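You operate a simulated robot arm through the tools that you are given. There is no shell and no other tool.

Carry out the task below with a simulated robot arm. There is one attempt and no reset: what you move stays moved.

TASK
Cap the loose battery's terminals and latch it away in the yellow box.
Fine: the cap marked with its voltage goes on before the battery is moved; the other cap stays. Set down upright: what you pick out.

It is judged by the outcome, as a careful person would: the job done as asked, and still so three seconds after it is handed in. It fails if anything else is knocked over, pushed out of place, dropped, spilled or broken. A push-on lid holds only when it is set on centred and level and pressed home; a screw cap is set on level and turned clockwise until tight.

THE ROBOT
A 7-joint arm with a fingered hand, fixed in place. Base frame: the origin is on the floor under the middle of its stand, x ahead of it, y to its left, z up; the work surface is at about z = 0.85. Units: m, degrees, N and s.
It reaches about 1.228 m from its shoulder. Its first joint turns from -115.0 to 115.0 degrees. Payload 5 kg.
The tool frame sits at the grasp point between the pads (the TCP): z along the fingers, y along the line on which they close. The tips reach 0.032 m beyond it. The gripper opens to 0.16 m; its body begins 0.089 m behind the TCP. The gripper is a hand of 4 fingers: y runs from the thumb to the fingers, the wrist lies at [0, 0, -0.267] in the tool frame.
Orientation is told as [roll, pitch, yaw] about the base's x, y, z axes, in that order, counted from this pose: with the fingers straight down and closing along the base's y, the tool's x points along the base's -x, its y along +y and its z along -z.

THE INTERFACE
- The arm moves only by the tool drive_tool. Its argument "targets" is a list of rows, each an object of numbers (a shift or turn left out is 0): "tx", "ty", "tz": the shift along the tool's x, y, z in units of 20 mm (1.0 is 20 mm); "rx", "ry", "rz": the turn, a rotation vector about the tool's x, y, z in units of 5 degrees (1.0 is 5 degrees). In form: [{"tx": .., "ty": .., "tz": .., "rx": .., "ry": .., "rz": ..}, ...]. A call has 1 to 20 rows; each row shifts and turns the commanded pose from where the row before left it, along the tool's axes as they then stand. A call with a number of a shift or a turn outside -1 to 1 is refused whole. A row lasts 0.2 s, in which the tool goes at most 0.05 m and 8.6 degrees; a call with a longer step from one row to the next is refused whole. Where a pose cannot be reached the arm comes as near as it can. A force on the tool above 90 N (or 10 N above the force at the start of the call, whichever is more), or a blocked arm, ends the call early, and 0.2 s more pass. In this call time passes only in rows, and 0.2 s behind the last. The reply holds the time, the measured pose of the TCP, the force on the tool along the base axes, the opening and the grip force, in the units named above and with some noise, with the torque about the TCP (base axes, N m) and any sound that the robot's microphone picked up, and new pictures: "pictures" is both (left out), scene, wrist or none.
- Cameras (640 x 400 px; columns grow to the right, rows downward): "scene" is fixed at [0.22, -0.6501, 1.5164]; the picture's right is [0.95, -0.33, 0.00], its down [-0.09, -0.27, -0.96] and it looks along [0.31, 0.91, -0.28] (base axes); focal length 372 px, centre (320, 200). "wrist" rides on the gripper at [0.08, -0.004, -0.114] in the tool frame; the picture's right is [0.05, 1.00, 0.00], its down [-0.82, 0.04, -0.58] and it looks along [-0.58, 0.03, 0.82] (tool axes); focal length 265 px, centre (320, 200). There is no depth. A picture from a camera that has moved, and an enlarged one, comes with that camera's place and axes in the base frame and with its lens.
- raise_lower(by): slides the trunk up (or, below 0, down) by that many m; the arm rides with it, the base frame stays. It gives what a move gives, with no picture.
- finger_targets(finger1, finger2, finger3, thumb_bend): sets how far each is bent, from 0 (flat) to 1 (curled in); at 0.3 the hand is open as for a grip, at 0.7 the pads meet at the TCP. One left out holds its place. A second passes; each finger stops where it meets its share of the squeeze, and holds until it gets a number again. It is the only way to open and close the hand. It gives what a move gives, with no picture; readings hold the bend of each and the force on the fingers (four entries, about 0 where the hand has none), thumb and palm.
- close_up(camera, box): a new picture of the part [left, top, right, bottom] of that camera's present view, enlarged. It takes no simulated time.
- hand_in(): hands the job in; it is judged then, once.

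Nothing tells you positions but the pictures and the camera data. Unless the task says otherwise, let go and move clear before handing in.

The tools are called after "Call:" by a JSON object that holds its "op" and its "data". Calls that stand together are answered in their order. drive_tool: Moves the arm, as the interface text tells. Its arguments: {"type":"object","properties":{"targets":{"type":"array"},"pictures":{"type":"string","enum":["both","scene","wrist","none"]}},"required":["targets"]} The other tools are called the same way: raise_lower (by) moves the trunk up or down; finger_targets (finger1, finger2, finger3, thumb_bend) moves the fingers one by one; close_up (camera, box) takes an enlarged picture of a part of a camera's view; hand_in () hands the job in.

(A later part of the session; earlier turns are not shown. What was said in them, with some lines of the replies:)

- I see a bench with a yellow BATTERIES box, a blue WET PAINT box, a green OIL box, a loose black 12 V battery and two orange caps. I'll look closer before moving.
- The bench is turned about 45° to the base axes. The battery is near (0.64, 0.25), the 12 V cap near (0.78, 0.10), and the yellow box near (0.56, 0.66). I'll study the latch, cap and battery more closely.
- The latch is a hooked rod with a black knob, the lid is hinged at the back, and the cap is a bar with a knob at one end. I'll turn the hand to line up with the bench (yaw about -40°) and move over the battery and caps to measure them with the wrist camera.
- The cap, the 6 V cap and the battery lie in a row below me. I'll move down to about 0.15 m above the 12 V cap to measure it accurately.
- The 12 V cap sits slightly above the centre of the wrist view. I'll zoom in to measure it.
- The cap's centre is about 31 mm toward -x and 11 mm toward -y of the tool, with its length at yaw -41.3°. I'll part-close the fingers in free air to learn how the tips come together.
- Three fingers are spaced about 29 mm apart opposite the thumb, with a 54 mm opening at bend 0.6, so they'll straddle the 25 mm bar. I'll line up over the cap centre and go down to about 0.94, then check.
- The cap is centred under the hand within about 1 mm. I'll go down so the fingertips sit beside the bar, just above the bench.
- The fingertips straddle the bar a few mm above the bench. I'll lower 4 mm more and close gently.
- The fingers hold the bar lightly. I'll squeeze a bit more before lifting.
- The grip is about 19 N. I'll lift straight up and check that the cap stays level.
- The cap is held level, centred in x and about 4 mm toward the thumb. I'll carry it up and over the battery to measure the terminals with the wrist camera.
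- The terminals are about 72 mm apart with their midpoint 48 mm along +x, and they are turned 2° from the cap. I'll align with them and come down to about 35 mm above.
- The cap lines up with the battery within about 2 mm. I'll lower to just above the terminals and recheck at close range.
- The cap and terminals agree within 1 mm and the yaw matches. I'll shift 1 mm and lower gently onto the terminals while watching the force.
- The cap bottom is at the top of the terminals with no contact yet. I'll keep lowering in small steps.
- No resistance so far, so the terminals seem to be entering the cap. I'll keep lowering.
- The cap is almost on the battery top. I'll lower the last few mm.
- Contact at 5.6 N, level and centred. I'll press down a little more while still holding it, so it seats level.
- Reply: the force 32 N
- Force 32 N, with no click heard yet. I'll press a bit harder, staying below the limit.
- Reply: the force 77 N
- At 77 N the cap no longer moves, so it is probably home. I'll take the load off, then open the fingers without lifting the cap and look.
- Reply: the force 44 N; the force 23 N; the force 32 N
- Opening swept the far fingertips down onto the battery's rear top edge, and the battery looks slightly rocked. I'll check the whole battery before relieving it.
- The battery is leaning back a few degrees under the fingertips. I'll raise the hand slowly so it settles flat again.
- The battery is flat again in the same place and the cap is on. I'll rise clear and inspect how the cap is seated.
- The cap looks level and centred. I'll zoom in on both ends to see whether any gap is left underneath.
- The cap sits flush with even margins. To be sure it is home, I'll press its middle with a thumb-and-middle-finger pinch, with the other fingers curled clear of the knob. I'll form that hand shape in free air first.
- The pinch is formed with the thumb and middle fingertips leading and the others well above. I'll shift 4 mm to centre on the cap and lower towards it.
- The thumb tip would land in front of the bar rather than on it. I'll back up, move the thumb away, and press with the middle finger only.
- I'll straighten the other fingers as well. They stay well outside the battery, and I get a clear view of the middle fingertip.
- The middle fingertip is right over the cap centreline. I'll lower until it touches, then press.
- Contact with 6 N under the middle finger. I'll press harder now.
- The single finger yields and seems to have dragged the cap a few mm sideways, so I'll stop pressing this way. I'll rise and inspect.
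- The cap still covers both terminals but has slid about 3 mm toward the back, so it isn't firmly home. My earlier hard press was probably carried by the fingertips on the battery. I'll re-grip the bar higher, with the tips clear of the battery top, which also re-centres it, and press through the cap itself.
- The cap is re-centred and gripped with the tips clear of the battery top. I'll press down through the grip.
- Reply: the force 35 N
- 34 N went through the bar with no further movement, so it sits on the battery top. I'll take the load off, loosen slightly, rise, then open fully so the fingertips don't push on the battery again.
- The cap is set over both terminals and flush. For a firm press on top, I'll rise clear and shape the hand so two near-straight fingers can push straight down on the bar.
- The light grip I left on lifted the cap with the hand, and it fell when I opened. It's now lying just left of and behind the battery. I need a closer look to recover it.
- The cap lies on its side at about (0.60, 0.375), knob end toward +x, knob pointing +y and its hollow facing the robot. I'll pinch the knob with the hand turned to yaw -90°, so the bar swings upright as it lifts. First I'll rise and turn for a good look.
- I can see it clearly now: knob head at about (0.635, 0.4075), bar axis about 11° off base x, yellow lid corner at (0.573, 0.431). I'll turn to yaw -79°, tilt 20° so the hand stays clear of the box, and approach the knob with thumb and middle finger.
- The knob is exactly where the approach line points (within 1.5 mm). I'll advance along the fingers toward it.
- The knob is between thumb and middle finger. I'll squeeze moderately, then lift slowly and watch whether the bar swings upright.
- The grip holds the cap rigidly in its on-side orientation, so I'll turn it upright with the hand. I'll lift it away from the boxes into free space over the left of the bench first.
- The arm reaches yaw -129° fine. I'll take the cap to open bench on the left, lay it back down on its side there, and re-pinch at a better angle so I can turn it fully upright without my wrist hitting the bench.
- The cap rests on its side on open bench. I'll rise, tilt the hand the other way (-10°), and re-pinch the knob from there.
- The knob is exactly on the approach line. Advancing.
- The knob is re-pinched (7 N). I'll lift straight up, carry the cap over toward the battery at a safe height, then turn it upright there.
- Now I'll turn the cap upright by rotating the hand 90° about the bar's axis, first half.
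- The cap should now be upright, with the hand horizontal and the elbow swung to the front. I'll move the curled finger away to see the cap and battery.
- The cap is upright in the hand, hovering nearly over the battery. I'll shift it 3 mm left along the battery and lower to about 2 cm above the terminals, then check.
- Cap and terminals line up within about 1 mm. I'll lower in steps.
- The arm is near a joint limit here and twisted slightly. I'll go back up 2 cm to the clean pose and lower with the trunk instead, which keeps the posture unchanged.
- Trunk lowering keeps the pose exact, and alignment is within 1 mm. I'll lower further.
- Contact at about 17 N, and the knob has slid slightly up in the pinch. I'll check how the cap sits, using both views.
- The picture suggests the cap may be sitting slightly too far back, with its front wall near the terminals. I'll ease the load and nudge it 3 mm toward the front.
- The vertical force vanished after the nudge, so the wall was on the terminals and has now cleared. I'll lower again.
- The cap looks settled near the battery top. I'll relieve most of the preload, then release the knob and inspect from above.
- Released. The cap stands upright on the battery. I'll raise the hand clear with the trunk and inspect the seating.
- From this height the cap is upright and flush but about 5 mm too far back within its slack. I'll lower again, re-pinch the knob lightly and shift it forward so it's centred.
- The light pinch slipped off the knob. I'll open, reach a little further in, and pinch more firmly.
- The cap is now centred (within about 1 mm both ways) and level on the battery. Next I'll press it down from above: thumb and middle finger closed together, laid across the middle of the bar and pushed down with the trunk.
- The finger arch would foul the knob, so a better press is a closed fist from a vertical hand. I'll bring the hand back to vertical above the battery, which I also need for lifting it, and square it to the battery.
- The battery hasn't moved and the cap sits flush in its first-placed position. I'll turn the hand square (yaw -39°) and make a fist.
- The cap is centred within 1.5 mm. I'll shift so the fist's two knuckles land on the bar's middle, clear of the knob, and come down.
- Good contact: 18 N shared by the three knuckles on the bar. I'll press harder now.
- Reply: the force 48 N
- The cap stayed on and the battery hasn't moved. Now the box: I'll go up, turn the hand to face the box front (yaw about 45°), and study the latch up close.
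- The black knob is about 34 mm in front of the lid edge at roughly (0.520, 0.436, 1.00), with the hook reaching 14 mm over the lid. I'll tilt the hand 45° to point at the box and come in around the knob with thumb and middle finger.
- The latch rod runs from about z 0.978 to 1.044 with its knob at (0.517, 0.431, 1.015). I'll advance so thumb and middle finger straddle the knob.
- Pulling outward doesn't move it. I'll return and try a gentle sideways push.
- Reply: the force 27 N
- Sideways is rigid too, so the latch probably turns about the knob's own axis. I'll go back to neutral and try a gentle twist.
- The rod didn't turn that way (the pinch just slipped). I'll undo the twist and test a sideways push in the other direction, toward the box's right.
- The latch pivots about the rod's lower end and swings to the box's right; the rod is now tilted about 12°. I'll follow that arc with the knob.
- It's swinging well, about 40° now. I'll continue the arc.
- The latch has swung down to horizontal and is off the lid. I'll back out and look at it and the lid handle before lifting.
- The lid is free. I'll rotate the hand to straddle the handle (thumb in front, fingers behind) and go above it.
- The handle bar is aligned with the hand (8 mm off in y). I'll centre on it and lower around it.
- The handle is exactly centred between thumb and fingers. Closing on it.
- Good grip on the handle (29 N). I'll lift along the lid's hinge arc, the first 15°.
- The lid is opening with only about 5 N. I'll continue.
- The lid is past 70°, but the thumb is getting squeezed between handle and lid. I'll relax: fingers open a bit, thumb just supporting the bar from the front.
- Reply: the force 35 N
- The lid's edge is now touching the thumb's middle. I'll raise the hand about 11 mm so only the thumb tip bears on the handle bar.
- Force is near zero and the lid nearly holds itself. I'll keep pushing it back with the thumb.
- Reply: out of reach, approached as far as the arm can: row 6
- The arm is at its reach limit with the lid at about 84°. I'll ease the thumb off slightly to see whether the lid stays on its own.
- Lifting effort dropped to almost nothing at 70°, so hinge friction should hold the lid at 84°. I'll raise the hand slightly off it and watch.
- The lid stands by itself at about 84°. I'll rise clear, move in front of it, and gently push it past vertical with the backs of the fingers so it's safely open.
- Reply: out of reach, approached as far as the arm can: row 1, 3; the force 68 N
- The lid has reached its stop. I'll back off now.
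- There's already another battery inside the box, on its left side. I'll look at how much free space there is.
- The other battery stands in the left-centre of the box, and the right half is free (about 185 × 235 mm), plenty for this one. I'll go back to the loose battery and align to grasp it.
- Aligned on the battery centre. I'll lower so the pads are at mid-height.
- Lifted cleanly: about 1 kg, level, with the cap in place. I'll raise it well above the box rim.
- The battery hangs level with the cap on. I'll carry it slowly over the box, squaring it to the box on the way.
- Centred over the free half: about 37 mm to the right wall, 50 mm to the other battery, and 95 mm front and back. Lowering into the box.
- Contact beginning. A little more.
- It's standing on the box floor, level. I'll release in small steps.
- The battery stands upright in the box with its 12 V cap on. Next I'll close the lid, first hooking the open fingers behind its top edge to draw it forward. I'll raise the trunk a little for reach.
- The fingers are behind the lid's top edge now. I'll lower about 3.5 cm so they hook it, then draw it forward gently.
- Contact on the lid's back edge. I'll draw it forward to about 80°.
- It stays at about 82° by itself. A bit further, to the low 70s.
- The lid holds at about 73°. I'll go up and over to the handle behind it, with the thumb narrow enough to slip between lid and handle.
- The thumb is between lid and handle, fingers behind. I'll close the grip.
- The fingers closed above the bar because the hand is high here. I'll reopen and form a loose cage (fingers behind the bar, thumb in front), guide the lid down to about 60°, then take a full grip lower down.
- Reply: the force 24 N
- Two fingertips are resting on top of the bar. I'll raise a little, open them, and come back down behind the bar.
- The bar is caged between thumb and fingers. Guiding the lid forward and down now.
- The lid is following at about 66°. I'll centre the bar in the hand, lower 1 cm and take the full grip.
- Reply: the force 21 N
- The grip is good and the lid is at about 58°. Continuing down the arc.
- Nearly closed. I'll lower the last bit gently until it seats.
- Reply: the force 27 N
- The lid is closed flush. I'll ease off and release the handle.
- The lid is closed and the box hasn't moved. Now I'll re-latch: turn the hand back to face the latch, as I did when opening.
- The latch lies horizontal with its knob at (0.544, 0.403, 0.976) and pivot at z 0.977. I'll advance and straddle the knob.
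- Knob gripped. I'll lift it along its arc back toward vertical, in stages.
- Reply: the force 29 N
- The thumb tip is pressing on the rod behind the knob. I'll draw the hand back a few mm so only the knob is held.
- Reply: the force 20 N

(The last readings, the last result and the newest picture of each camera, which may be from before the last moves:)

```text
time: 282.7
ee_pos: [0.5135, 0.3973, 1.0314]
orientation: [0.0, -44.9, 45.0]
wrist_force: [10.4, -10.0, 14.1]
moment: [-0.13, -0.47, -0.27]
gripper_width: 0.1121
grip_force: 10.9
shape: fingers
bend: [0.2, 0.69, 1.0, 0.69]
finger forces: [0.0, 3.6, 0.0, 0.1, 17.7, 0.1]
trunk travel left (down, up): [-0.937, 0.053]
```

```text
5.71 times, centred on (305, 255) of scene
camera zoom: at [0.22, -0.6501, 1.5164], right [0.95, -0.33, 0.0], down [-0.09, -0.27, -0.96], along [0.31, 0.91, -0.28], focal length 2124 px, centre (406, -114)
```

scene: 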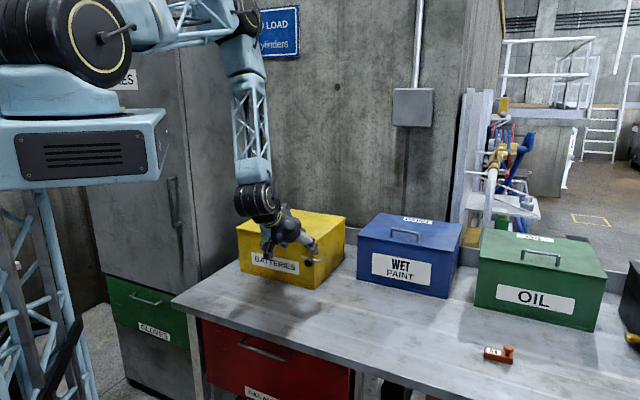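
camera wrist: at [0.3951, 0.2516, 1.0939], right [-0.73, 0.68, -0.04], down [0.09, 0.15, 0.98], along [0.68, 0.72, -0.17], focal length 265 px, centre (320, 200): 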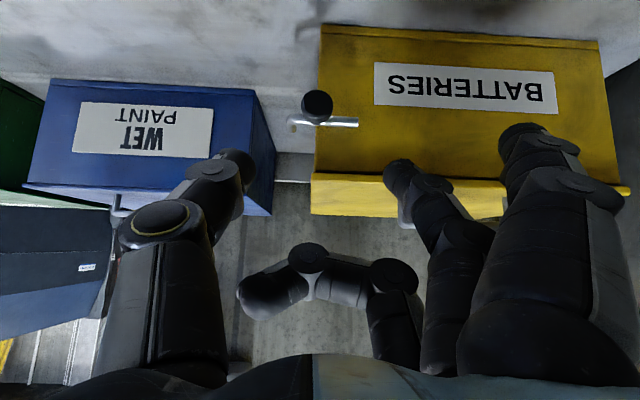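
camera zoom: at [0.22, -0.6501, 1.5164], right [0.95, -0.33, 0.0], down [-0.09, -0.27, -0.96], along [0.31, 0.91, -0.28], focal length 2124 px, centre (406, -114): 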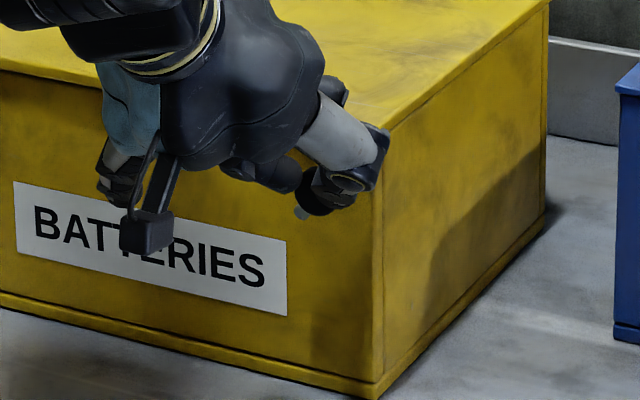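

Call:
{"op": "finger_targets", "data": {"finger2": 0.9, "thumb_bend": 0.86}}

Call:
{"op": "close_up", "data": {"camera": "wrist", "box": [200, 80, 440, 280]}}

```text
time: 283.7
ee_pos: [0.5133, 0.3957, 1.032]
orientation: [0.0, -45.0, 44.9]
wrist_force: [-5.1, -20.7, 11.2]
moment: [-0.33, -0.13, -0.07]
gripper_width: 0.1021
grip_force: 25.1
shape: fingers
bend: [0.2, 0.73, 1.0, 0.77]
finger forces: [0.0, 20.7, 0.0, 0.0, 29.7, 0.1]
trunk travel left (down, up): [-0.937, 0.053]
```

```text
2.00 times, centred on (320, 180) of wrist
camera zoom: at [0.42, 0.296, 1.056], right [-0.73, 0.68, -0.04], down [0.09, 0.15, 0.98], along [0.68, 0.72, -0.17], focal length 531 px, centre (320, 240)
```

zoom: 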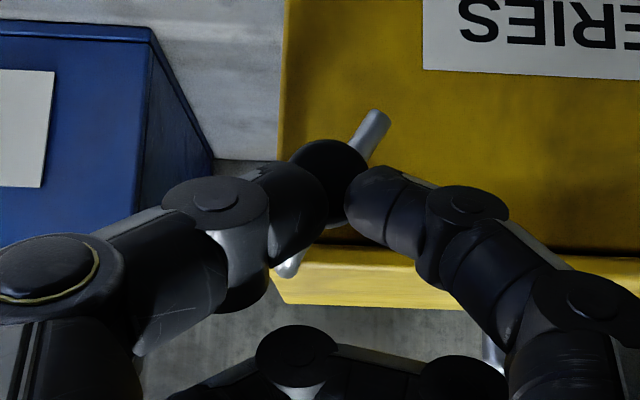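

Squeezing brought the rod to about 30° from vertical. I'll continue moving left and slightly up.

Call:
{"op": "drive_tool", "data": {"targets": [{"ty": 0.25, "tx": -0.08, "tz": -0.08}, {"ty": 0.25, "tx": -0.06, "tz": -0.06}, {"ty": 0.25, "tx": -0.04, "tz": -0.04}], "pictures": "none"}}

Call:
{"op": "close_up", "data": {"camera": "wrist", "box": [200, 80, 440, 280]}}

```text
time: 284.5
ee_pos: [0.5035, 0.4112, 1.035]
orientation: [0.1, -45.1, 45.0]
wrist_force: [-0.2, -0.5, -0.1]
moment: [0.01, 0.01, -0.03]
gripper_width: 0.088
grip_force: 0.1
shape: fingers
bend: [0.2, 0.73, 1.0, 0.84]
finger forces: [0.0, 0.0, 0.0, 0.0, 0.0, 0.0]
trunk travel left (down, up): [-0.937, 0.053]
```

```text
2.00 times, centred on (320, 180) of wrist
camera zoom: at [0.4104, 0.3112, 1.0594], right [-0.73, 0.68, -0.04], down [0.09, 0.15, 0.98], along [0.67, 0.72, -0.17], focal length 531 px, centre (320, 240)
```

zoom: 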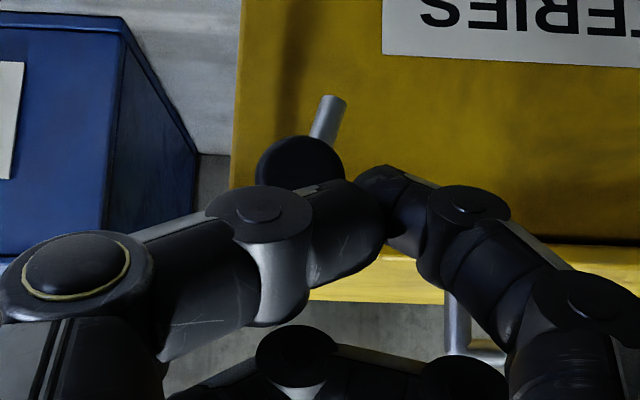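

The latch stays at about 20° on its own now. I'll re-centre on the knob and pinch it again.

Call:
{"op": "finger_targets", "data": {"finger2": 0.5, "thumb_bend": 0.5}}

Call:
{"op": "close_up", "data": {"camera": "wrist", "box": [200, 80, 440, 280]}}

```text
time: 285.5
ee_pos: [0.5042, 0.4098, 1.037]
orientation: [0.0, -45.0, 45.0]
wrist_force: [0.0, 0.2, -0.1]
moment: [-0.03, 0.03, -0.03]
gripper_width: 0.1434
grip_force: 0.0
shape: fingers
bend: [0.2, 0.5, 1.0, 0.5]
finger forces: [0.0, 0.1, 0.0, 0.0, 0.1, 0.1]
trunk travel left (down, up): [-0.937, 0.053]
```

```text
2.00 times, centred on (320, 180) of wrist
camera zoom: at [0.4104, 0.3093, 1.0603], right [-0.73, 0.68, -0.04], down [0.09, 0.15, 0.98], along [0.68, 0.72, -0.17], focal length 531 px, centre (320, 240)
```

zoom: 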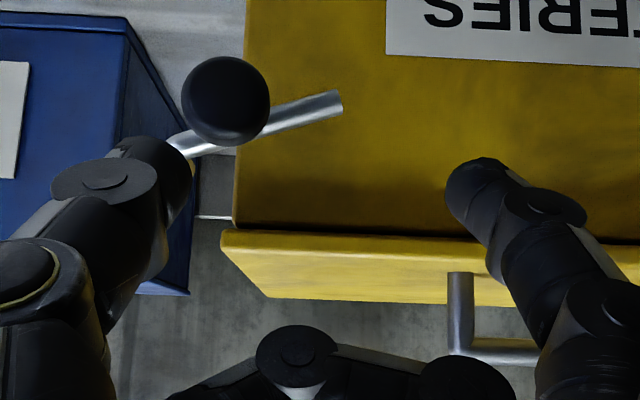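

The latch dropped back when the thumb swept past. I'll re-approach with the hand rolled 45°, thumb below-right of the knob and finger above-left, so the thumb pushes it straight along its arc.

Call:
{"op": "drive_tool", "data": {"targets": [{"tz": -1}, {"tz": -1}, {"tz": -1}, {"tz": -1}, {"rx": -0.7071, "rz": 0.7071}, {"rx": -0.7071, "rz": 0.7071}, {"rx": -0.7071, "rz": 0.7071}, {"rx": -0.7071, "rz": 0.7071}, {"rx": -0.7071, "rz": 0.7071}, {"rx": -0.7071, "rz": 0.7071}, {"rx": -0.7071, "rz": 0.7071}, {"rx": -0.7071, "rz": 0.7071}, {"rx": -0.7071, "rz": 0.7071}], "pictures": "none"}}

Call:
{"op": "drive_tool", "data": {"targets": [{"tx": -0.119, "ty": -0.887, "tz": -0.057}, {"tx": -0.119, "ty": -0.887, "tz": -0.057}, {"tx": -0.119, "ty": -0.887, "tz": -0.057}, {"tx": -0.119, "ty": -0.887, "tz": -0.057}, {"tx": -0.119, "ty": -0.887, "tz": -0.057}, {"tx": -0.119, "ty": -0.887, "tz": -0.057}]}}

Call:
{"op": "close_up", "data": {"camera": "wrist", "box": [180, 40, 460, 260]}}

```text
time: 288.3
ee_pos: [0.4653, 0.3705, 1.094]
orientation: [54.9, -29.9, 9.6]
wrist_force: [0.8, -0.2, 1.0]
moment: [0.02, -0.02, -0.01]
gripper_width: 0.1433
grip_force: 0.1
shape: fingers
bend: [0.2, 0.5, 1.0, 0.5]
finger forces: [0.1, 0.0, 0.0, 0.0, 0.0, 0.0]
trunk travel left (down, up): [-0.937, 0.053]
```

```text
time: 289.7
ee_pos: [0.529, 0.3137, 1.0287]
orientation: [54.7, -29.9, 9.7]
wrist_force: [0.2, 0.6, 0.9]
moment: [-0.02, 0.0, 0.02]
gripper_width: 0.1435
grip_force: 0.0
shape: fingers
bend: [0.2, 0.5, 1.0, 0.5]
finger forces: [0.0, 0.0, 0.0, 0.1, 0.0, 0.0]
trunk travel left (down, up): [-0.937, 0.053]
camera wrist: at [0.4459, 0.2014, 1.0428], right [-0.54, 0.49, 0.68], down [0.59, -0.35, 0.73], along [0.6, 0.8, -0.1], focal length 265 px, centre (320, 200)
```

scene: 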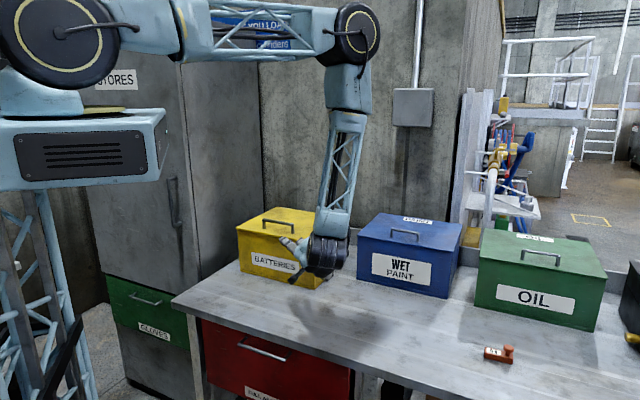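
wrist: 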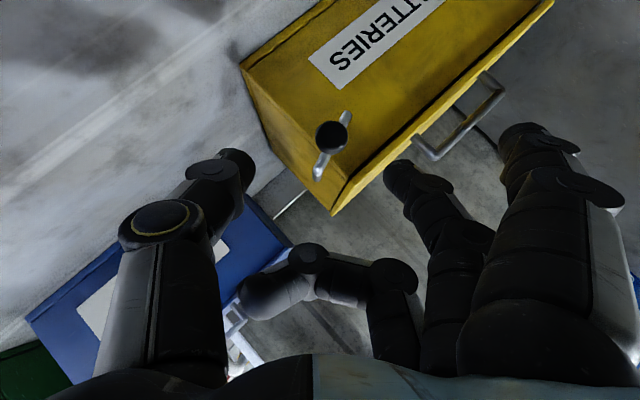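

```text
1.82 times, centred on (320, 150) of wrist
camera zoom: at [0.4459, 0.2014, 1.0428], right [-0.54, 0.49, 0.68], down [0.59, -0.35, 0.73], along [0.6, 0.8, -0.1], focal length 483 px, centre (320, 291)
```

zoom: 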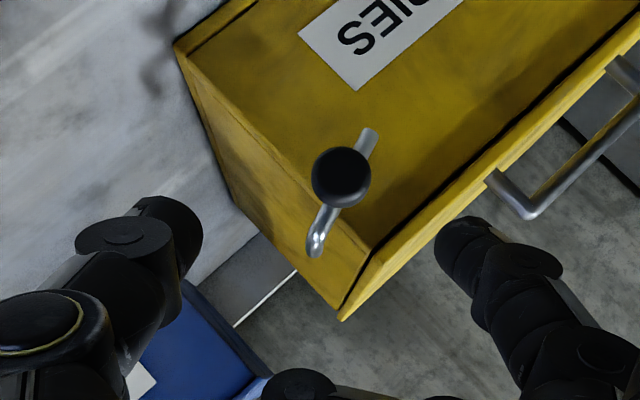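

The knob is in view with thumb to its lower right and finger to its upper left. I'll advance to it.

Call:
{"op": "drive_tool", "data": {"targets": [{"tx": -0.25, "ty": 0.5}, {"tz": 0.9}, {"tz": 0.9}, {"tz": 0.9}, {"tz": 0.7}, {"tz": 0.3}], "pictures": "none"}}

Call:
{"op": "finger_targets", "data": {"finger2": 0.62, "thumb_bend": 0.62}}

Call:
{"op": "close_up", "data": {"camera": "wrist", "box": [180, 60, 460, 280]}}

```text
time: 291.1
ee_pos: [0.5384, 0.3813, 0.9998]
orientation: [54.7, -30.0, 9.6]
wrist_force: [-0.4, 0.0, -0.4]
moment: [-0.01, 0.03, 0.04]
gripper_width: 0.1432
grip_force: 0.1
shape: fingers
bend: [0.2, 0.5, 1.0, 0.5]
finger forces: [0.0, 0.0, 0.1, 0.0, 0.0, 0.1]
trunk travel left (down, up): [-0.937, 0.053]
```

```text
time: 292.1
ee_pos: [0.5404, 0.3816, 1.0018]
orientation: [54.8, -30.0, 9.6]
wrist_force: [0.4, -0.3, -0.4]
moment: [0.01, 0.01, -0.02]
gripper_width: 0.12
grip_force: 0.0
shape: fingers
bend: [0.2, 0.62, 1.0, 0.62]
finger forces: [0.1, 0.0, 0.1, 0.0, 0.0, 0.0]
trunk travel left (down, up): [-0.937, 0.053]
```

```text
1.82 times, centred on (320, 170) of wrist
camera zoom: at [0.4566, 0.27, 1.0152], right [-0.54, 0.49, 0.68], down [0.59, -0.35, 0.73], along [0.6, 0.8, -0.1], focal length 483 px, centre (320, 254)
```

zoom: 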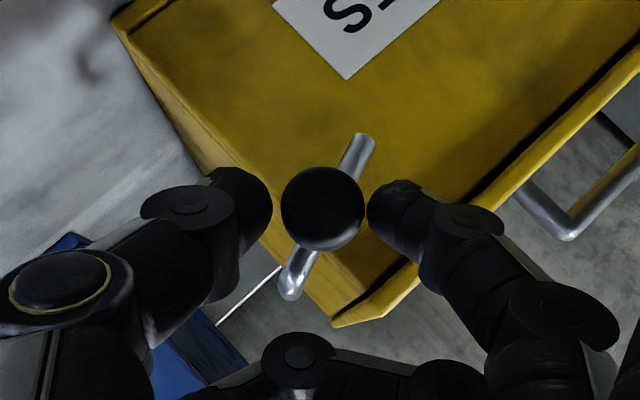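

Perfectly straddled. I'll close on the knob.

Call:
{"op": "finger_targets", "data": {"finger2": 0.72, "thumb_bend": 0.72}}

Call:
{"op": "close_up", "data": {"camera": "wrist", "box": [180, 60, 460, 280]}}

```text
time: 293.1
ee_pos: [0.5402, 0.3828, 1.0007]
orientation: [54.8, -30.0, 9.6]
wrist_force: [2.1, 2.5, -0.2]
moment: [0.03, -0.05, 0.04]
gripper_width: 0.1125
grip_force: 8.9
shape: fingers
bend: [0.2, 0.65, 1.0, 0.68]
finger forces: [0.1, 9.5, 0.0, 0.1, 8.8, 0.1]
trunk travel left (down, up): [-0.937, 0.053]
```

```text
1.82 times, centred on (320, 170) of wrist
camera zoom: at [0.4568, 0.2703, 1.0151], right [-0.54, 0.49, 0.68], down [0.59, -0.35, 0.73], along [0.6, 0.8, -0.1], focal length 483 px, centre (320, 254)
```

zoom: 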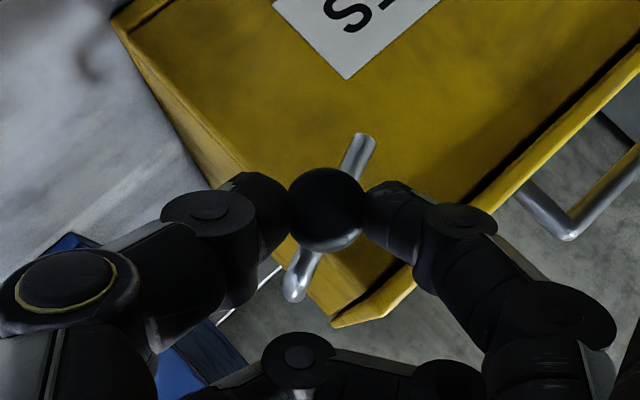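

Call:
{"op": "drive_tool", "data": {"targets": [{"ty": 0.311, "tx": -0.08, "tz": -0.08}, {"ty": 0.325, "tx": -0.04, "tz": -0.04}, {"ty": 0.332}], "pictures": "none"}}

Call:
{"op": "close_up", "data": {"camera": "wrist", "box": [180, 60, 460, 280]}}

```text
time: 293.9
ee_pos: [0.5338, 0.3891, 1.0194]
orientation: [54.8, -29.9, 9.6]
wrist_force: [9.5, -8.8, 5.4]
moment: [-0.13, -0.3, -0.18]
gripper_width: 0.112
grip_force: 13.2
shape: fingers
bend: [0.2, 0.65, 1.0, 0.69]
finger forces: [0.0, 8.8, 0.0, 0.1, 17.3, 0.0]
trunk travel left (down, up): [-0.937, 0.053]
```

```text
1.82 times, centred on (320, 170) of wrist
camera zoom: at [0.4501, 0.277, 1.0325], right [-0.54, 0.49, 0.68], down [0.59, -0.35, 0.73], along [0.6, 0.8, -0.1], focal length 483 px, centre (320, 254)
```

zoom: 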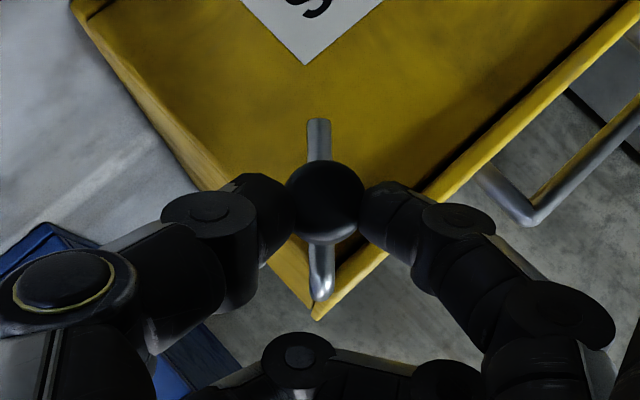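

Call:
{"op": "drive_tool", "data": {"targets": [{"ty": 0.325, "tx": 0.04, "tz": 0.04}, {"ty": 0.311, "tx": 0.08, "tz": 0.08}], "pictures": "none"}}

Call:
{"op": "close_up", "data": {"camera": "wrist", "box": [180, 60, 460, 280]}}

```text
time: 294.5
ee_pos: [0.5221, 0.3977, 1.0247]
orientation: [54.9, -30.0, 9.9]
wrist_force: [3.9, -5.3, 2.7]
moment: [-0.21, -0.27, -0.04]
gripper_width: 0.1099
grip_force: 12.9
shape: fingers
bend: [0.2, 0.64, 1.0, 0.7]
finger forces: [0.0, 9.4, 0.0, 0.1, 15.9, 0.0]
trunk travel left (down, up): [-0.937, 0.053]
```

```text
1.82 times, centred on (320, 170) of wrist
camera zoom: at [0.4401, 0.286, 1.0382], right [-0.54, 0.49, 0.68], down [0.59, -0.35, 0.72], along [0.6, 0.8, -0.1], focal length 483 px, centre (320, 254)
```

zoom: 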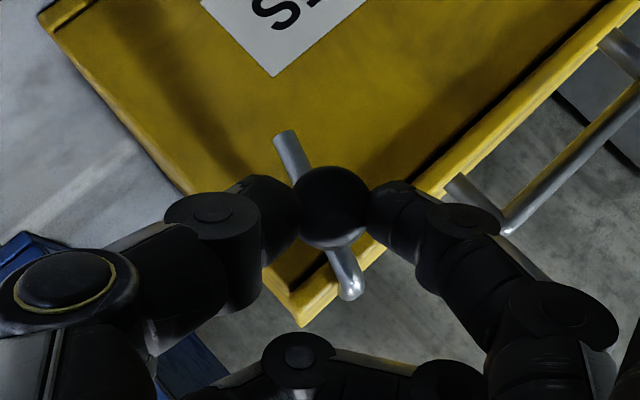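

The hook is back over the lid, at about 19° from vertical. Finishing the swing.

Call:
{"op": "drive_tool", "data": {"targets": [{"ty": 0.286, "tx": 0.118, "tz": 0.118}, {"ty": 0.255, "tx": 0.15, "tz": 0.15}], "pictures": "none"}}

Call:
{"op": "close_up", "data": {"camera": "wrist", "box": [180, 60, 460, 280]}}

Call:
{"op": "close_up", "data": {"camera": "scene", "box": [260, 220, 350, 290]}}

```text
time: 295.1
ee_pos: [0.515, 0.4043, 1.0263]
orientation: [54.7, -30.0, 9.5]
wrist_force: [8.4, -11.5, 6.2]
moment: [-0.08, -0.26, -0.16]
gripper_width: 0.1083
grip_force: 13.8
shape: fingers
bend: [0.2, 0.64, 1.0, 0.71]
finger forces: [0.0, 8.1, 0.1, 0.1, 19.0, 0.0]
trunk travel left (down, up): [-0.937, 0.053]
```

```text
1.82 times, centred on (320, 170) of wrist
camera zoom: at [0.4323, 0.294, 1.0411], right [-0.54, 0.49, 0.68], down [0.59, -0.35, 0.73], along [0.6, 0.8, -0.1], focal length 483 px, centre (320, 254)
```

zoom: 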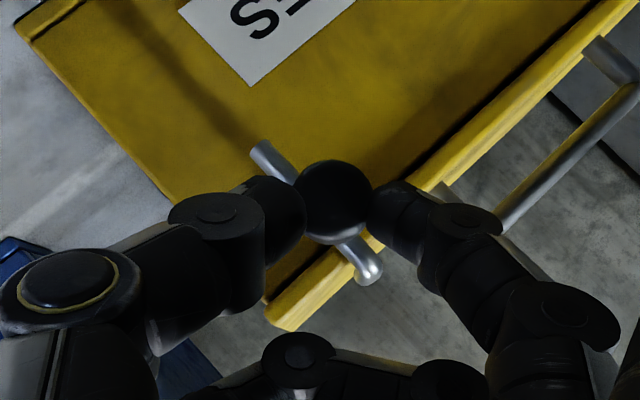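

```text
5.71 times, centred on (305, 255) of scene
camera zoom: at [0.22, -0.6501, 1.5164], right [0.95, -0.33, 0.0], down [-0.09, -0.27, -0.96], along [0.31, 0.91, -0.28], focal length 2124 px, centre (406, -114)
```

zoom: 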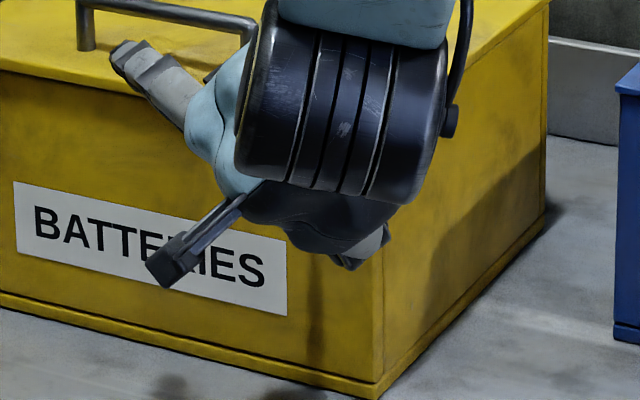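

The rod is vertical again with its hook over the lid, against its stop. I'll release carefully.

Call:
{"op": "finger_targets", "data": {"finger2": 0.62, "thumb_bend": 0.66}}

Call:
{"op": "close_up", "data": {"camera": "wrist", "box": [180, 60, 460, 280]}}

```text
time: 296.1
ee_pos: [0.514, 0.4069, 1.0269]
orientation: [54.8, -30.0, 9.7]
wrist_force: [-0.8, -1.1, -0.9]
moment: [-0.06, 0.01, -0.02]
gripper_width: 0.114
grip_force: 0.6
shape: fingers
bend: [0.2, 0.62, 1.0, 0.66]
finger forces: [0.1, 0.1, 0.0, 0.1, 1.7, 0.0]
trunk travel left (down, up): [-0.937, 0.053]
```

```text
1.82 times, centred on (320, 170) of wrist
camera zoom: at [0.431, 0.296, 1.0409], right [-0.54, 0.49, 0.68], down [0.59, -0.35, 0.73], along [0.6, 0.8, -0.1], focal length 483 px, centre (320, 254)
```

zoom: 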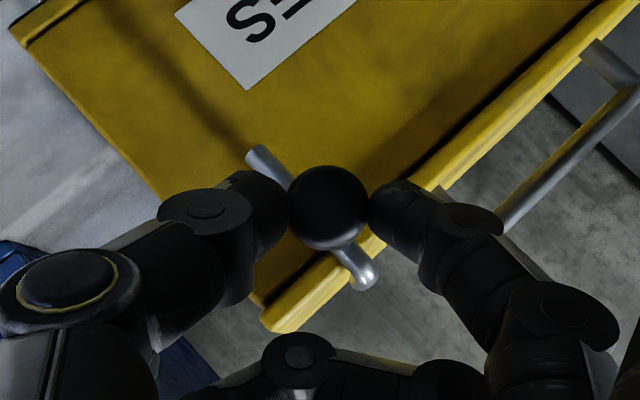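

Call:
{"op": "drive_tool", "data": {"targets": [{"ty": 0.106, "tx": 0.075, "tz": 0.075}, {"ty": 0.106, "tx": 0.075, "tz": 0.075}], "pictures": "none"}}

Call:
{"op": "close_up", "data": {"camera": "wrist", "box": [180, 60, 460, 280]}}

```text
time: 296.7
ee_pos: [0.5111, 0.41, 1.0276]
orientation: [54.7, -29.9, 9.7]
wrist_force: [4.2, -5.1, -0.6]
moment: [-0.12, -0.07, -0.11]
gripper_width: 0.1158
grip_force: 2.3
shape: fingers
bend: [0.2, 0.62, 1.0, 0.65]
finger forces: [0.1, 0.1, 0.1, 0.0, 5.7, 0.0]
trunk travel left (down, up): [-0.937, 0.053]
```

```text
1.82 times, centred on (320, 170) of wrist
camera zoom: at [0.4277, 0.299, 1.0405], right [-0.54, 0.49, 0.68], down [0.59, -0.35, 0.73], along [0.6, 0.8, -0.1], focal length 483 px, centre (320, 254)
```

zoom: 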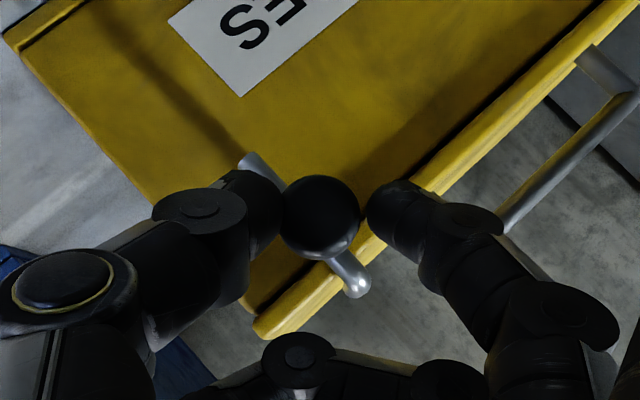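

It's firmly at the stop. Opening the fingers fully.

Call:
{"op": "finger_targets", "data": {"finger2": 0.58, "thumb_bend": 0.6}}

Call:
{"op": "finger_targets", "data": {"finger2": 0.5, "thumb_bend": 0.5}}

Call:
{"op": "close_up", "data": {"camera": "wrist", "box": [180, 60, 460, 280]}}

```text
time: 297.7
ee_pos: [0.5089, 0.4123, 1.0258]
orientation: [54.9, -30.0, 9.7]
wrist_force: [-0.1, 1.2, -0.1]
moment: [0.0, 0.03, -0.02]
gripper_width: 0.1231
grip_force: 0.0
shape: fingers
bend: [0.2, 0.57, 1.0, 0.6]
finger forces: [0.1, 0.0, 0.1, 0.1, 0.1, 0.0]
trunk travel left (down, up): [-0.937, 0.053]
```

```text
time: 298.7
ee_pos: [0.5097, 0.4099, 1.0269]
orientation: [54.7, -30.0, 9.7]
wrist_force: [0.2, -0.6, -0.7]
moment: [0.01, -0.01, 0.0]
gripper_width: 0.1433
grip_force: 0.1
shape: fingers
bend: [0.2, 0.5, 1.0, 0.5]
finger forces: [0.1, 0.1, 0.0, 0.1, 0.0, 0.0]
trunk travel left (down, up): [-0.937, 0.053]
```

```text
1.82 times, centred on (320, 170) of wrist
camera zoom: at [0.427, 0.2998, 1.0406], right [-0.54, 0.49, 0.68], down [0.59, -0.35, 0.73], along [0.6, 0.8, -0.1], focal length 483 px, centre (320, 254)
```

zoom: 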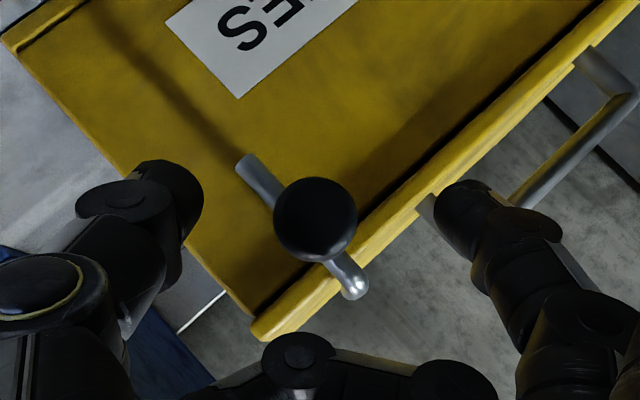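

The latch stays up with its hook over the lid. I'll back straight out, away from it.

Call:
{"op": "drive_tool", "data": {"targets": [{"tx": 0.35, "tz": -0.35}, {"tx": 0.7, "tz": -0.7}, {"tx": 0.7, "tz": -0.7}, {"tx": 0.7, "tz": -0.7}, {"tx": 0.7, "tz": -0.7}, {"tz": -1}, {"tz": -1}, {"tz": -1}]}}

Call:
{"op": "close_up", "data": {"camera": "wrist", "box": [180, 20, 460, 240]}}

Call:
{"op": "close_up", "data": {"camera": "scene", "box": [230, 180, 350, 290]}}

```text
time: 300.5
ee_pos: [0.4401, 0.2954, 1.0563]
orientation: [54.9, -30.0, 9.7]
wrist_force: [0.2, -0.3, 0.3]
moment: [0.02, 0.03, -0.01]
gripper_width: 0.1433
grip_force: 0.0
shape: fingers
bend: [0.2, 0.5, 1.0, 0.5]
finger forces: [0.0, 0.0, 0.0, 0.0, 0.0, 0.0]
trunk travel left (down, up): [-0.937, 0.053]
camera wrist: at [0.3558, 0.1841, 1.07], right [-0.54, 0.49, 0.68], down [0.59, -0.35, 0.73], along [0.6, 0.8, -0.1], focal length 265 px, centre (320, 200)
```

scene: 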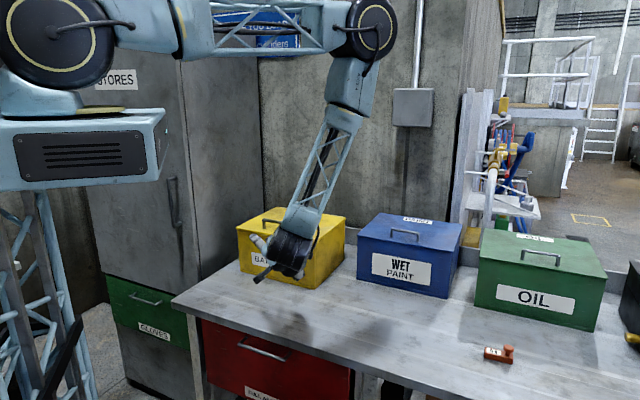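
wrist: 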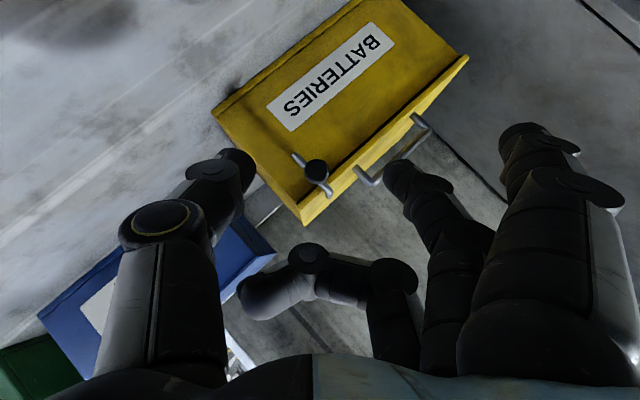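

```text
1.82 times, centred on (320, 130) of wrist
camera zoom: at [0.3558, 0.1841, 1.07], right [-0.54, 0.49, 0.68], down [0.59, -0.35, 0.73], along [0.6, 0.8, -0.1], focal length 483 px, centre (320, 327)
```

zoom: 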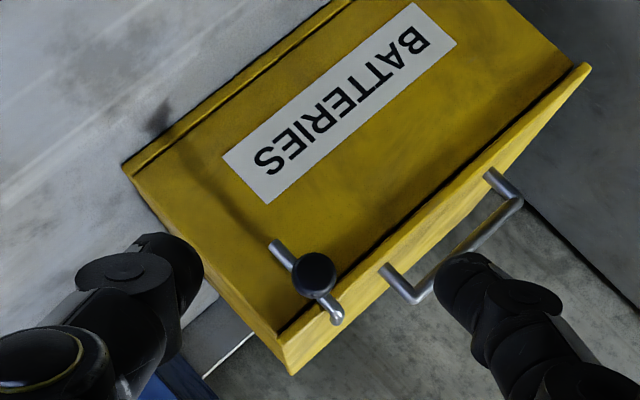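

```text
3.64 times, centred on (290, 235) of scene
camera zoom: at [0.22, -0.6501, 1.5164], right [0.95, -0.33, 0.0], down [-0.09, -0.27, -0.96], along [0.31, 0.91, -0.28], focal length 1352 px, centre (429, 73)
```

zoom: 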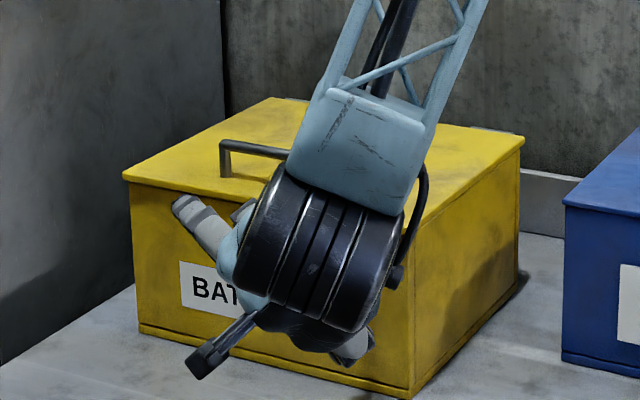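

The latch stands square to the lid edge. I'll raise the arm well clear and return the hand to a neutral pose.

Call:
{"op": "drive_tool", "data": {"targets": [{"tx": -0.5, "ty": 0.7, "tz": -0.5}, {"tx": -0.5, "ty": 0.7, "tz": -0.5}, {"tx": -0.5, "ty": 0.7, "tz": -0.5}, {"tx": -0.5, "ty": 0.7, "tz": -0.5}, {"tx": -0.5, "ty": 0.7, "tz": -0.5}, {"tx": -0.5, "ty": 0.7, "tz": -0.5}, {"tx": -0.5, "ty": 0.7, "tz": -0.5}, {"tx": -0.5, "ty": 0.7, "tz": -0.5}, {"rx": 0.7071, "rz": -0.7071}, {"rx": 0.7071, "rz": -0.7071}, {"rx": 0.7071, "rz": -0.7071}, {"rx": 0.7071, "rz": -0.7071}, {"rx": 0.7071, "rz": -0.7071}, {"rx": 0.7071, "rz": -0.7071}, {"rx": 0.7071, "rz": -0.7071}, {"rx": 0.7071, "rz": -0.7071}, {"rx": 0.7071, "rz": -0.7071}], "pictures": "none"}}

Call:
{"op": "drive_tool", "data": {"targets": [{"ry": 1}, {"ry": 1}, {"ry": 1}, {"ry": 1}, {"ry": 1}, {"ry": 1}, {"ry": 1}, {"ry": 1}, {"ry": 1}, {"tz": -1}, {"tz": -1}, {"tz": -1}, {"tx": 0.5, "tz": -0.8}, {"tx": 0.5, "tz": -0.8}]}}

Call:
{"op": "close_up", "data": {"camera": "scene", "box": [230, 180, 350, 290]}}

Call:
{"op": "close_up", "data": {"camera": "scene", "box": [280, 225, 328, 265]}}

```text
time: 304.1
ee_pos: [0.45, 0.306, 1.2074]
orientation: [-0.2, -44.9, 45.2]
wrist_force: [-0.6, -0.1, -0.3]
moment: [0.04, -0.05, -0.01]
gripper_width: 0.1433
grip_force: 0.1
shape: fingers
bend: [0.2, 0.5, 1.0, 0.5]
finger forces: [0.0, 0.1, 0.0, 0.0, 0.1, 0.1]
out of reach, approached as far as the arm can: row 15, 16, 17
trunk travel left (down, up): [-0.937, 0.053]
```

```text
time: 307.1
ee_pos: [0.4362, 0.2887, 1.2992]
orientation: [0.1, 0.0, 44.9]
wrist_force: [-0.6, -0.1, 0.4]
moment: [0.0, -0.03, -0.01]
gripper_width: 0.1434
grip_force: 0.0
shape: fingers
bend: [0.2, 0.5, 1.0, 0.5]
finger forces: [0.0, 0.0, 0.0, 0.0, 0.1, 0.0]
trunk travel left (down, up): [-0.937, 0.053]
camera wrist: at [0.3829, 0.2281, 1.4135], right [-0.74, 0.67, 0.0], down [0.55, 0.61, 0.58], along [0.39, 0.43, -0.82], focal length 265 px, centre (320, 200)
```

scene: 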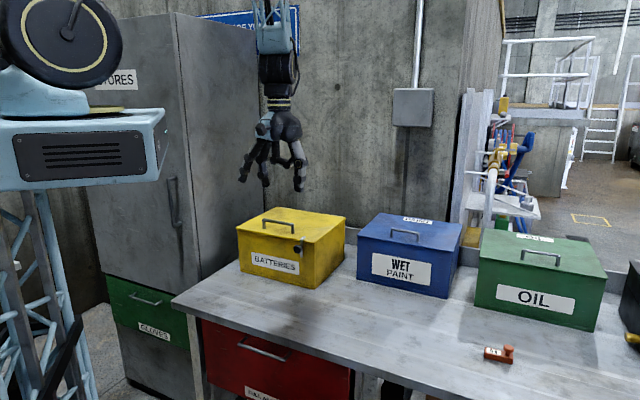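
wrist: 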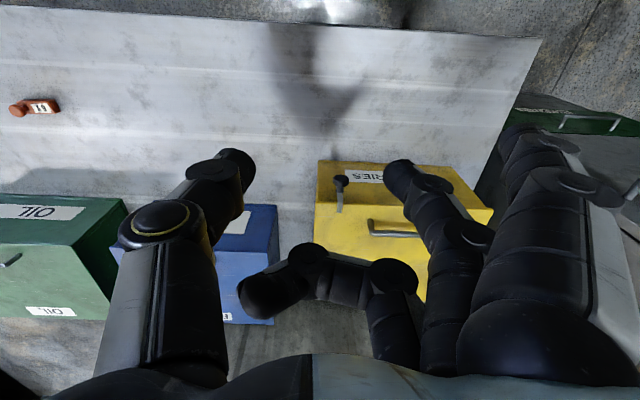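

```text
3.64 times, centred on (290, 235) of scene
camera zoom: at [0.22, -0.6501, 1.5164], right [0.95, -0.33, 0.0], down [-0.09, -0.27, -0.96], along [0.31, 0.91, -0.28], focal length 1352 px, centre (429, 73)
```

zoom: 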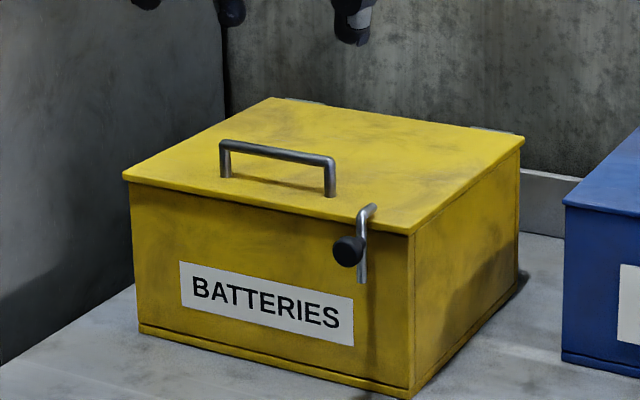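

```text
10.00 times, centred on (304, 245) of scene
camera zoom: at [0.22, -0.6501, 1.5164], right [0.95, -0.33, 0.0], down [-0.09, -0.27, -0.96], along [0.31, 0.91, -0.28], focal length 3718 px, centre (480, -250)
```

zoom: 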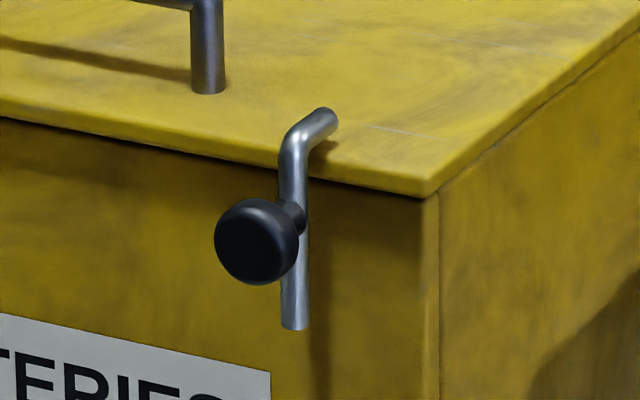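

The scene matches the start: the lid is closed, the latch is upright with its hook over the lid, the 6 V cap hasn't moved, and the other boxes are where they were. The 12 V battery was upright in the box with its cap on when I closed the lid. The hand is empty and clear. One thing to note: I dropped the 12 V cap once on the bench, before its final placement. Handing in.

Call:
{"op": "hand_in", "data": {}}

```text
The job is handed in.
```

I've capped the loose battery with its 12 V cap and put it upright in the yellow box. The lid is closed and the latch is back over it. I haven't seen the judge's result.

- **Cap drop:** I dropped the 12 V cap once. It lifted off with the hand after I first set it on and fell onto the bench. I picked it up, put it back on and pressed it down before moving the battery.
- **Cap fit:** the cap never clicked or locked. It sits flush over both terminals but could still slide a few millimetres. It was on, upright and covering both terminals when I last saw it, just before closing the lid.
- **Battery tilt:** while I was first releasing the cap, the fingertips tipped the battery back a few degrees. It settled flat again in the same place.
- **Box contents:** the box already held another battery, which I left where it was. The new one stands in the free right half, clear of it.
- **Everything else:** the 6 V cap, the other boxes and the bench are as they were at the start.
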